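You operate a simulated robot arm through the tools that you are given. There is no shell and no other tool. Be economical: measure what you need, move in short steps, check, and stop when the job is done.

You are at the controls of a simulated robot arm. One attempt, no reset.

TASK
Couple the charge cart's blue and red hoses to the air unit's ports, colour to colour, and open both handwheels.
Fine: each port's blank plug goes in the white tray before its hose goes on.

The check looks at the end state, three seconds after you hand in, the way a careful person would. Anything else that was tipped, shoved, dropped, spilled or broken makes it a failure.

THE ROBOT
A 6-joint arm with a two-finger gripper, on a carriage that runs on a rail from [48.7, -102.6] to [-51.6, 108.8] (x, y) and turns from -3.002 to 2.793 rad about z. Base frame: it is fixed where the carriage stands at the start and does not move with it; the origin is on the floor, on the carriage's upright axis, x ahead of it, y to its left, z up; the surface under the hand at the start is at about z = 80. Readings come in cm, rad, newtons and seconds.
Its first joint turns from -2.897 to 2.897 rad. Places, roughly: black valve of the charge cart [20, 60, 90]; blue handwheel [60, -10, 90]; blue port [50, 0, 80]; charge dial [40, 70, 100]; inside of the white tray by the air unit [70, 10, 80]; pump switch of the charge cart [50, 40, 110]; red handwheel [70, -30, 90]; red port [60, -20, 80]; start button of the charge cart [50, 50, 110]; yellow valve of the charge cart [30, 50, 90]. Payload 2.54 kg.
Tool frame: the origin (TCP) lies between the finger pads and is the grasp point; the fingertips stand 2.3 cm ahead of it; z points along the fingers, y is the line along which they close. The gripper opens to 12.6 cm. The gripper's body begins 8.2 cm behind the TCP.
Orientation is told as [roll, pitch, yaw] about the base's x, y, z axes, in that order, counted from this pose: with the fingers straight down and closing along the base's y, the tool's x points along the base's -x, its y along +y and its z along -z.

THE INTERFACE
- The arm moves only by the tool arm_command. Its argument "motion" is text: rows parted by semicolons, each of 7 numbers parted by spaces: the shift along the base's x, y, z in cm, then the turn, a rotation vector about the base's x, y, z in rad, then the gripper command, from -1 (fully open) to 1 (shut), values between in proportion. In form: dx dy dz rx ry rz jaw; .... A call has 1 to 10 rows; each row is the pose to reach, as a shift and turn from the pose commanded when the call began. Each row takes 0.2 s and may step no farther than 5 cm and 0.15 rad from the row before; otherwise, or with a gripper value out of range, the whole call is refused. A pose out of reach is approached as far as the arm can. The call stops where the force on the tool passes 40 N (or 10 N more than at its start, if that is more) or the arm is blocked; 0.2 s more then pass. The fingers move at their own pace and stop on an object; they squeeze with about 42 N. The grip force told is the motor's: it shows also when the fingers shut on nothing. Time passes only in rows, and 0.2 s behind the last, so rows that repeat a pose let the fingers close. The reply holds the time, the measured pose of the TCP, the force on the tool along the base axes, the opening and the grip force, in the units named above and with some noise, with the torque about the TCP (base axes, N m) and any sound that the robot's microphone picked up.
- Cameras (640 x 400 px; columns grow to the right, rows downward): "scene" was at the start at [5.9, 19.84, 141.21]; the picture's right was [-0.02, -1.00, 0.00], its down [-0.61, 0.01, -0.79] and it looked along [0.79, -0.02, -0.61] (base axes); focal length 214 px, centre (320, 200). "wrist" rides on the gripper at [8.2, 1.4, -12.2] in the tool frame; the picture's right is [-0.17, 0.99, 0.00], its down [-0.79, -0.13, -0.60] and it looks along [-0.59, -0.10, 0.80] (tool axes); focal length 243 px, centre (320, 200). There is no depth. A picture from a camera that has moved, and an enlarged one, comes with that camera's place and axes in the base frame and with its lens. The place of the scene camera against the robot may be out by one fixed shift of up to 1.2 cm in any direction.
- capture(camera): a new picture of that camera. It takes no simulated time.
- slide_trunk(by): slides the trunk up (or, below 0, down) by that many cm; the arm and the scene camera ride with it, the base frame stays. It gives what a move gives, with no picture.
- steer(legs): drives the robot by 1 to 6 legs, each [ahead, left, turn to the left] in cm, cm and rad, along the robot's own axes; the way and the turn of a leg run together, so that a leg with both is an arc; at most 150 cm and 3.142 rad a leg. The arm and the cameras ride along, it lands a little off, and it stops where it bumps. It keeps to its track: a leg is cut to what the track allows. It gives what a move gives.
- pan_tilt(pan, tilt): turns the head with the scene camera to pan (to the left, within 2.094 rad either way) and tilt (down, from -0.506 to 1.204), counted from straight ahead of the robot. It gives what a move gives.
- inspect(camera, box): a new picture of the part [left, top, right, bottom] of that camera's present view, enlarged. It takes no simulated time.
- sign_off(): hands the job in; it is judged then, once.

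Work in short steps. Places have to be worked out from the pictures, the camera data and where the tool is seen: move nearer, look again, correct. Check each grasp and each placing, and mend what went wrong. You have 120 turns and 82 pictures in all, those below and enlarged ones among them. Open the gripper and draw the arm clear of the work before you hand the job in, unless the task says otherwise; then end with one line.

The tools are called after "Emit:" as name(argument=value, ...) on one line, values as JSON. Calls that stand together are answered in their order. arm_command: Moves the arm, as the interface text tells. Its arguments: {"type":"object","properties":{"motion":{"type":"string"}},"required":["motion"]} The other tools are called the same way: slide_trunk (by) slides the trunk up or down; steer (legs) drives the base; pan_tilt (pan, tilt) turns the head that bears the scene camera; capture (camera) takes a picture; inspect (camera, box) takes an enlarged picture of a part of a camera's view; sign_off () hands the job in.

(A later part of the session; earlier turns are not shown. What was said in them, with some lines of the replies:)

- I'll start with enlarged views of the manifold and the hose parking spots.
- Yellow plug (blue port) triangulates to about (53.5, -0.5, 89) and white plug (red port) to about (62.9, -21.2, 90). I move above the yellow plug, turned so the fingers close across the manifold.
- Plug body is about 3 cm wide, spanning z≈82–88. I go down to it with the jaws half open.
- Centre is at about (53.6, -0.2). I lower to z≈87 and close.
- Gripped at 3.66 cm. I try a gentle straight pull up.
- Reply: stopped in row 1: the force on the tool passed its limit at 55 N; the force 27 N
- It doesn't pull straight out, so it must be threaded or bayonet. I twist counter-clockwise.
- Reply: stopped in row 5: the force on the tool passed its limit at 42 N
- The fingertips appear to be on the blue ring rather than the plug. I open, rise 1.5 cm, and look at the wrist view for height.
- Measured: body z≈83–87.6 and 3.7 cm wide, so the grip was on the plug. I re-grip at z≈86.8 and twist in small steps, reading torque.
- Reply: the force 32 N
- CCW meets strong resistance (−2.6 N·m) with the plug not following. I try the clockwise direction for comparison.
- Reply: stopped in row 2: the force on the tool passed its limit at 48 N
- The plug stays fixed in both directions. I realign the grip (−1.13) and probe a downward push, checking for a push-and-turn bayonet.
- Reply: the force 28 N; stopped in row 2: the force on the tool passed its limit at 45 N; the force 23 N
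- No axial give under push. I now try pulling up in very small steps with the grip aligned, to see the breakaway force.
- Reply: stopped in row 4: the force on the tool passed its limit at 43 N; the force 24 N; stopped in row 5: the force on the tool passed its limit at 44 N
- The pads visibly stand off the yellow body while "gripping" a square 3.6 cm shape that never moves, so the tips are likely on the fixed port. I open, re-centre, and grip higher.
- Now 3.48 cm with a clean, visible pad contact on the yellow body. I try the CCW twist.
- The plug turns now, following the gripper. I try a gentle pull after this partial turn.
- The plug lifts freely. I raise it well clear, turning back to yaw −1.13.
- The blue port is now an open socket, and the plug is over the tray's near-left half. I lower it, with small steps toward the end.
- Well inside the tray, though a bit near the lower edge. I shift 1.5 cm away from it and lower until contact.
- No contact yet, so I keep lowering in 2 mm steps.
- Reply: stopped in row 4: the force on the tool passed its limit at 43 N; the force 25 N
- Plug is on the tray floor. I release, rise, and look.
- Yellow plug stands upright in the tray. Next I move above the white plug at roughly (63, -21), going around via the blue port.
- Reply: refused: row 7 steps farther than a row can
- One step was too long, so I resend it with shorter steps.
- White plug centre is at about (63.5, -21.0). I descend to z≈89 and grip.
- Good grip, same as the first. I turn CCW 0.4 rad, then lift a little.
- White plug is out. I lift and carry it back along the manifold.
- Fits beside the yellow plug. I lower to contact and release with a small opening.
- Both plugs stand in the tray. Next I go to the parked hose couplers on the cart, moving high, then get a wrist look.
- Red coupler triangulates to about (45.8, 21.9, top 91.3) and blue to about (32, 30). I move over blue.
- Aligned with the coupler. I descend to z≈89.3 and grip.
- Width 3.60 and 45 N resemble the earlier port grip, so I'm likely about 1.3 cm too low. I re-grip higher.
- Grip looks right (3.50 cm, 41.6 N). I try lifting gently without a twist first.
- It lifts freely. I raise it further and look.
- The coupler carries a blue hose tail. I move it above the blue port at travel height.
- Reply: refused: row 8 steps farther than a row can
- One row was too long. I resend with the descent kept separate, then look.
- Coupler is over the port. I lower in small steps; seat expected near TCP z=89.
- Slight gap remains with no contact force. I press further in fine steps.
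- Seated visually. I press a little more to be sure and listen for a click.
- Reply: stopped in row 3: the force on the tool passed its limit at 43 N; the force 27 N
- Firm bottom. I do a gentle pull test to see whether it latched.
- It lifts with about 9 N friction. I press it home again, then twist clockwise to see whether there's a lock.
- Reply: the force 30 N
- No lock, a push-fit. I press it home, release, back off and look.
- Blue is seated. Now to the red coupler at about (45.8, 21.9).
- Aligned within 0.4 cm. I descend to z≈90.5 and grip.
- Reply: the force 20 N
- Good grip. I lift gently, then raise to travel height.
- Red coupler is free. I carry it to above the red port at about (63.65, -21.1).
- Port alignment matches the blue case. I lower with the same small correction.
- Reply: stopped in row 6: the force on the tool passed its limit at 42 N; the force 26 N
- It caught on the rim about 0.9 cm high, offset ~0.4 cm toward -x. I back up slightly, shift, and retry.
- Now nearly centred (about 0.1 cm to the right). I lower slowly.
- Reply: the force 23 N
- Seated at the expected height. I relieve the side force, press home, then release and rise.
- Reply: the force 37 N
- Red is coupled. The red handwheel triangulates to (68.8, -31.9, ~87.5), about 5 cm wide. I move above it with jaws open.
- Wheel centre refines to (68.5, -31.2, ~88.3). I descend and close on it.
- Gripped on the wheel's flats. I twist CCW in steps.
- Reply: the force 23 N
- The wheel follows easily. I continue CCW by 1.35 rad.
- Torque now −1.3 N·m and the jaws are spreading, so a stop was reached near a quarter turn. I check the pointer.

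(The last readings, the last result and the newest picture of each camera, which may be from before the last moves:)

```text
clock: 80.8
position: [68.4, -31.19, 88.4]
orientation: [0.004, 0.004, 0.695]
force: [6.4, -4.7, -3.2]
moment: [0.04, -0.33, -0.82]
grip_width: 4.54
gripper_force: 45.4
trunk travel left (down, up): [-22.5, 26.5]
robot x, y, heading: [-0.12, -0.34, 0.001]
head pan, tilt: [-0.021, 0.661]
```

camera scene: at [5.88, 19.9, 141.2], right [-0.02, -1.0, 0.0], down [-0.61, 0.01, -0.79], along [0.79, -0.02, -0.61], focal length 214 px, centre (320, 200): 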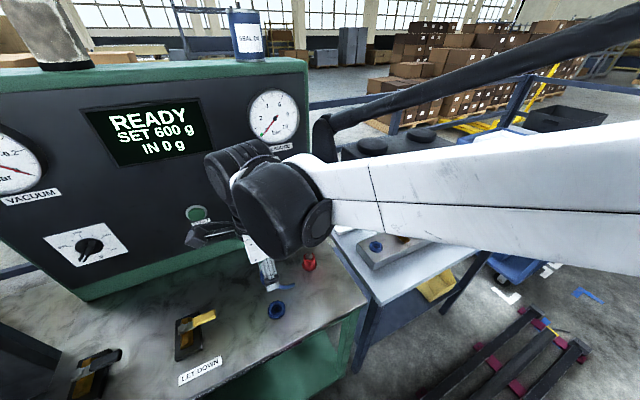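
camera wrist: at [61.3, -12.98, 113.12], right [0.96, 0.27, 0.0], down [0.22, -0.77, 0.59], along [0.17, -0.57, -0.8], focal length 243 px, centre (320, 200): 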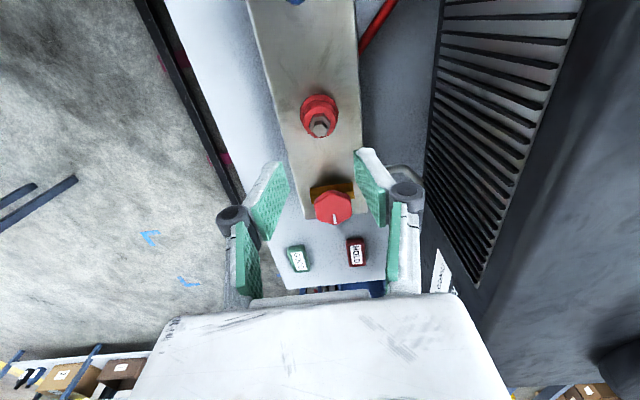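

That's a firm end stop. I release, rise and turn back toward −1.13 above the wheel.

Emit:
arm_command(motion="0 0 0 0 0 -0.05 0; 0 0 0 0 0 -0.05 -0.3; 0 0 0 0 0 -0.05 -0.3; 0 0 4 0 0 -0.1 -0.3; 0 0 8 0 0 -0.25 -0.3; 0 0 12 0 0 -0.4 -0.3; 0 0 12 0 0 -0.55 -0.3; 0 0 12 0 0 -0.7 -0.3; 0 0 12 0 0 -0.85 -0.3; 0 0 12 0 0 -1 -0.3")

Emit:
arm_command(motion="-1.7 3.6 0 0 0 -0.14 -0.3; -3.4 7.2 0 0 0 -0.28 -0.3; -5.1 10.8 0 0 0 -0.42 -0.3; -6.8 14.4 0 0 0 -0.56 -0.3; -8.5 18 0 0 0 -0.7 -0.3; -9.9 20.9 -2 0 0 -0.82 -0.3; -9.9 20.9 -4.5 0 0 -0.82 -0.3")

Emit:
capture(camera="wrist")

```text
clock: 83.0
position: [68.21, -31.22, 100.26]
orientation: [0.005, 0.002, -0.308]
force: [0.3, -0.6, -0.1]
moment: [0.05, 0.0, -0.03]
grip_width: 8.21
gripper_force: 0.2
trunk travel left (down, up): [-22.5, 26.5]
robot x, y, heading: [0.19, -0.05, -0.003]
head pan, tilt: [-0.021, 0.661]
```

```text
clock: 84.6
position: [58.51, -10.17, 96.12]
orientation: [0.003, 0.002, -1.127]
force: [0.1, 0.0, 0.2]
moment: [0.01, -0.02, 0.0]
grip_width: 8.2
gripper_force: 0.1
trunk travel left (down, up): [-22.5, 26.5]
robot x, y, heading: [-0.05, -0.13, 0.001]
head pan, tilt: [-0.021, 0.661]
```

```text
13 pictures are left
camera wrist: at [56.15, -2.41, 108.38], right [0.96, 0.27, 0.0], down [0.22, -0.77, 0.59], along [0.16, -0.57, -0.8], focal length 243 px, centre (320, 200)
```

wrist: 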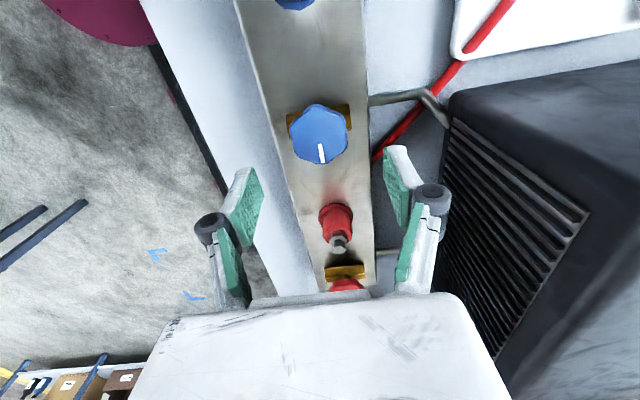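

Blue wheel centre is at about (58.25, -10.0). I descend, grip, and turn CCW.

Emit:
arm_command(motion="-0.2 0.15 -2 0 0 0 -0.3; -0.2 0.15 -4 0 0 0 -0.3; -0.2 0.15 -6 0 0 0 -0.3; -0.2 0.15 -7.7 0 0 0 -0.3; -0.2 0.15 -7.7 0 0 0 1; -0.2 0.15 -7.7 0 0 0 1; -0.2 0.15 -7.7 0 0 0 1")

Emit:
inspect(camera="wrist", box=[240, 100, 400, 260])

```text
clock: 86.2
position: [58.31, -9.85, 88.54]
orientation: [0.004, 0.005, -1.126]
force: [15.2, 5.2, 3.0]
moment: [0.12, -0.49, 0.03]
grip_width: 4.39
gripper_force: 44.6
trunk travel left (down, up): [-22.5, 26.5]
robot x, y, heading: [-0.24, 0.17, 0.003]
head pan, tilt: [-0.021, 0.661]
```

```text
2.50 times, centred on (320, 180) of wrist
camera zoom: at [55.94, -2.05, 100.76], right [0.96, 0.27, 0.0], down [0.22, -0.77, 0.59], along [0.17, -0.57, -0.8], focal length 606 px, centre (320, 250)
```

zoom: 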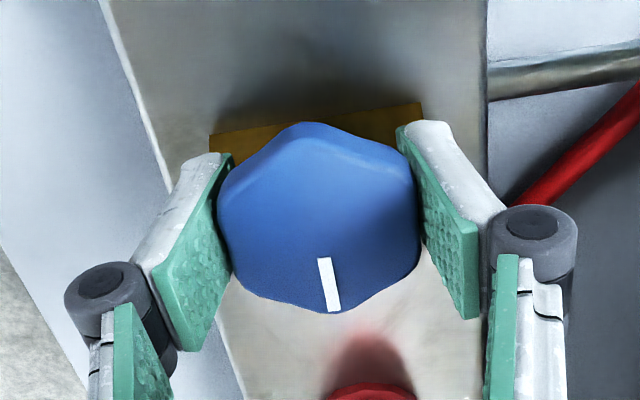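

Same good grip. I turn CCW 1.4 rad.

Emit:
arm_command(motion="0.1 0.03 0 0 0 0.14 1; 0.1 0.03 0 0 0 0.28 1; 0.1 0.03 0 0 0 0.42 1; 0.1 0.03 0 0 0 0.56 1; 0.1 0.03 0 0 0 0.7 1; 0.1 0.03 0 0 0 0.84 1; 0.1 0.03 0 0 0 0.98 1; 0.1 0.03 0 0 0 1.12 1; 0.1 0.03 0 0 0 1.26 1; 0.1 0.03 0 0 0 1.4 1")

Emit:
arm_command(motion="0 0 0 0 0 0.1 1; 0 0 0 0 0 0.2 1; 0 0 0 0 0 0.3 1; 0 0 0 0 0 0.36 1")

Emit:
inspect(camera="wrist", box=[240, 100, 400, 260])

```text
clock: 88.4
position: [58.2, -10.05, 88.27]
orientation: [0.002, 0.002, 0.275]
force: [10.7, 12.4, 22.9]
moment: [0.17, -0.17, 0.03]
grip_width: 4.29
gripper_force: 44.7
trunk travel left (down, up): [-22.5, 26.5]
robot x, y, heading: [-0.08, -0.17, 0.003]
head pan, tilt: [-0.021, 0.661]
```

```text
clock: 89.4
position: [58.42, -10.03, 88.28]
orientation: [0.005, 0.007, 0.637]
force: [-11.2, 13.5, -29.1]
moment: [-0.44, 0.01, -1.15]
grip_width: 4.4
gripper_force: 45.4
trunk travel left (down, up): [-22.5, 26.5]
robot x, y, heading: [-0.1, 0.19, -0.001]
head pan, tilt: [-0.021, 0.661]
```

```text
2.50 times, centred on (320, 180) of wrist
camera zoom: at [50.88, -13.96, 100.37], right [-0.45, 0.89, 0.0], down [0.72, 0.36, 0.59], along [0.53, 0.27, -0.81], focal length 606 px, centre (320, 250)
```

zoom: 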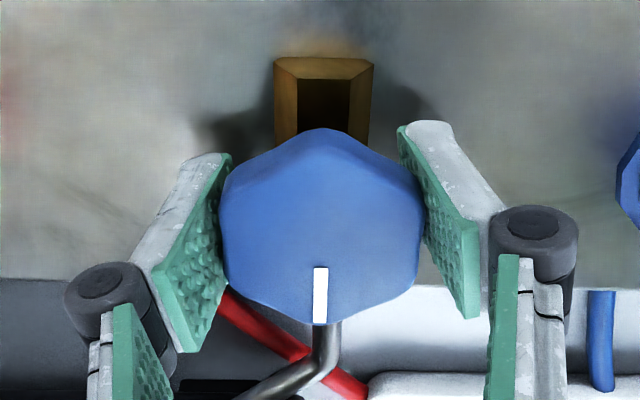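

The blue wheel hit the same stop with the same pointer position. I release, lift and withdraw toward the robot.

Emit:
arm_command(motion="0 0 0 0 0 -0.03 0; 0 0 0 0 0 -0.03 -0.3; 0 0 0 0 0 -0.03 -0.3; 0 0 4 0 0 -0.1 -0.3; 0 0 8 0 0 -0.2 -0.3; 0 0 12 0 0 -0.3 -0.3; -3 -3 15 0 0 -0.4 -0.3; -6 -6 17 0 0 -0.5 -0.3; -9 -9 19 0 0 -0.6 -0.3; -12 -12 21 0 0 -0.6 -0.3")

Emit:
capture(camera="scene")

Emit:
capture(camera="wrist")

```text
refused: row 7 steps farther than a row can; nothing moved
```

```text
10 pictures are left
camera scene: at [5.92, 19.96, 141.15], right [-0.02, -1.0, 0.0], down [-0.61, 0.01, -0.79], along [0.79, -0.02, -0.62], focal length 214 px, centre (320, 200)
```

scene: 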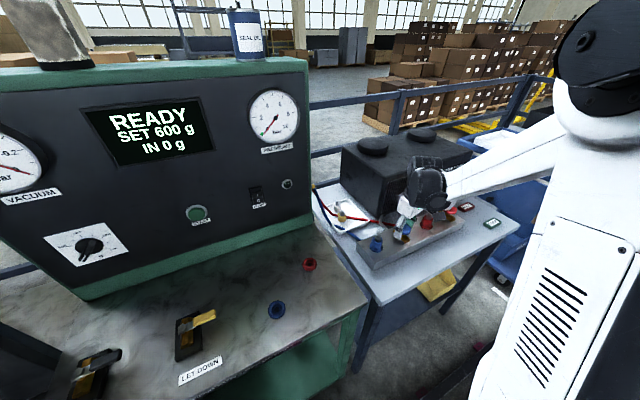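

```text
9 pictures are left
camera wrist: at [50.88, -13.96, 100.37], right [-0.45, 0.89, 0.0], down [0.72, 0.36, 0.59], along [0.53, 0.27, -0.81], focal length 243 px, centre (320, 200)
```

wrist: 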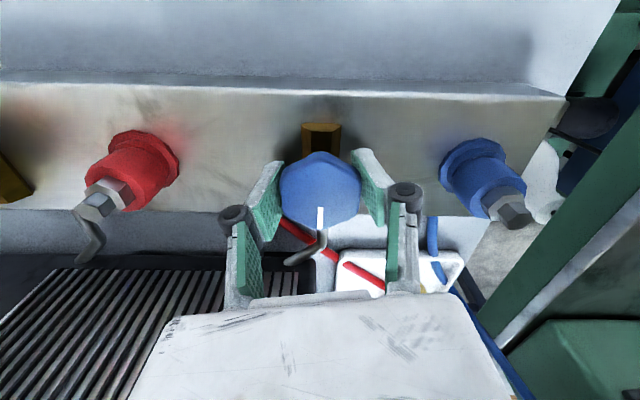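

One row was too long, so I resend with smaller steps.

Emit:
arm_command(motion="0 0 0 0 0 -0.03 0; 0 0 0 0 0 -0.03 -0.3; 0 0 0 0 0 -0.03 -0.3; 0 0 4 0 0 -0.1 -0.3; 0 0 8 0 0 -0.2 -0.3; 0 0 12 0 0 -0.3 -0.3; -2.5 -2.5 14 0 0 -0.4 -0.3; -5 -5 16 0 0 -0.5 -0.3; -7.5 -7.5 18 0 0 -0.6 -0.3; -10 -10 20 0 0 -0.6 -0.3")

Emit:
inspect(camera="scene", box=[310, 150, 510, 280])

Emit:
capture(camera="wrist")

```text
clock: 91.6
position: [48.29, -20.01, 108.02]
orientation: [0.005, 0.003, 0.032]
force: [0.3, 0.1, 1.1]
moment: [-0.02, 0.01, 0.01]
grip_width: 8.19
gripper_force: 0.1
trunk travel left (down, up): [-22.5, 26.5]
robot x, y, heading: [0.01, 0.28, 0.004]
head pan, tilt: [-0.021, 0.661]
```

```text
3.08 times, centred on (410, 215) of scene
camera zoom: at [5.91, 19.9, 141.2], right [-0.02, -1.0, 0.0], down [-0.61, 0.01, -0.79], along [0.79, -0.02, -0.61], focal length 660 px, centre (43, 154)
```

zoom: 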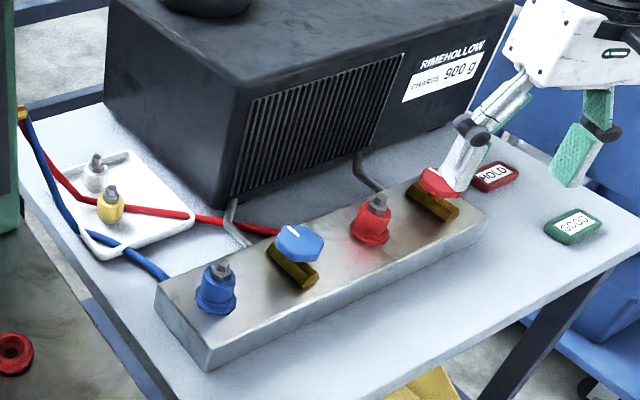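

```text
7 pictures are left
camera wrist: at [39.95, -19.04, 120.34], right [0.13, 0.99, 0.0], down [0.8, -0.11, 0.59], along [0.59, -0.08, -0.8], focal length 243 px, centre (320, 200)
```

wrist: 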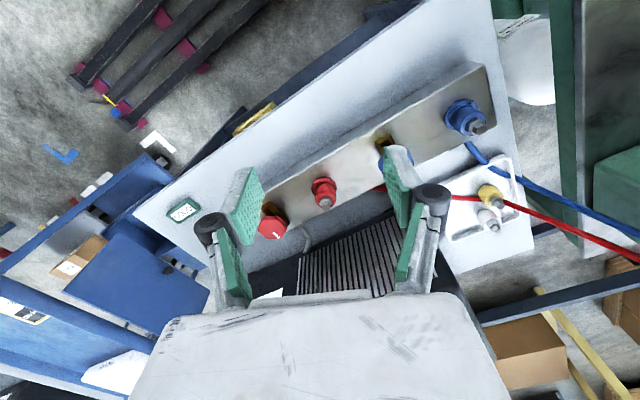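

Both plugs in the tray, both hoses on. I do a last check on the wheels' pointers while raising the arm clear.

Emit:
arm_command(motion="-2 2 3 0 0 0 -0.5; -4 3 6 0 0 0 -1; -4 3 10 0 0 0 -1")

Emit:
inspect(camera="wrist", box=[240, 70, 520, 260])

Emit:
inspect(camera="scene", box=[360, 170, 500, 270])

```text
clock: 92.4
position: [44.34, -16.87, 118.3]
orientation: [0.002, 0.004, 0.034]
force: [-0.8, -0.6, -0.4]
moment: [0.02, -0.02, 0.01]
grip_width: 12.63
gripper_force: 0.1
trunk travel left (down, up): [-22.5, 26.5]
robot x, y, heading: [-0.22, 0.04, -0.003]
head pan, tilt: [-0.021, 0.661]
```

```text
2.11 times, centred on (380, 165) of wrist
camera zoom: at [35.91, -16.03, 130.51], right [0.13, 0.99, 0.0], down [0.8, -0.11, 0.59], along [0.59, -0.08, -0.8], focal length 511 px, centre (194, 274)
```

zoom: 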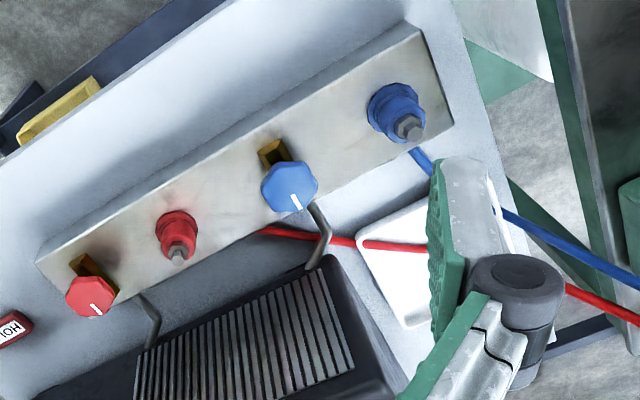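

```text
4.00 times, centred on (430, 220) of scene
camera zoom: at [5.81, 19.87, 141.21], right [-0.02, -1.0, 0.0], down [-0.61, 0.01, -0.79], along [0.79, -0.02, -0.61], focal length 858 px, centre (-120, 120)
```

zoom: 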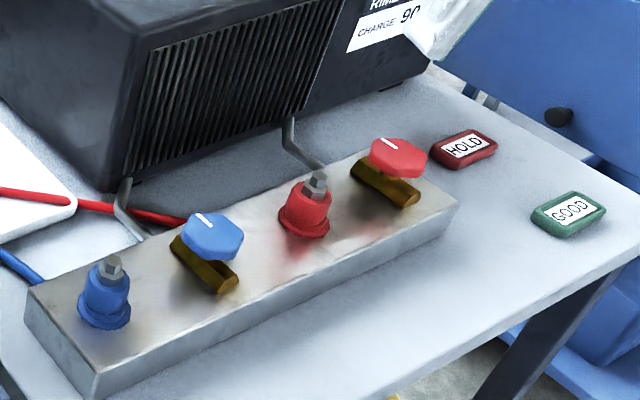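

Both wheels' pointers have turned equally to their stops, both hoses are seated colour to colour, the plugs are in the tray, and the arm is clear. I hand the job in.

Emit:
sign_off()

```text
The job is handed in.
```

The blue and red hoses are on their matching ports, both handwheels are turned about a quarter turn counter-clockwise to their stops, and both blank plugs stand in the white tray.
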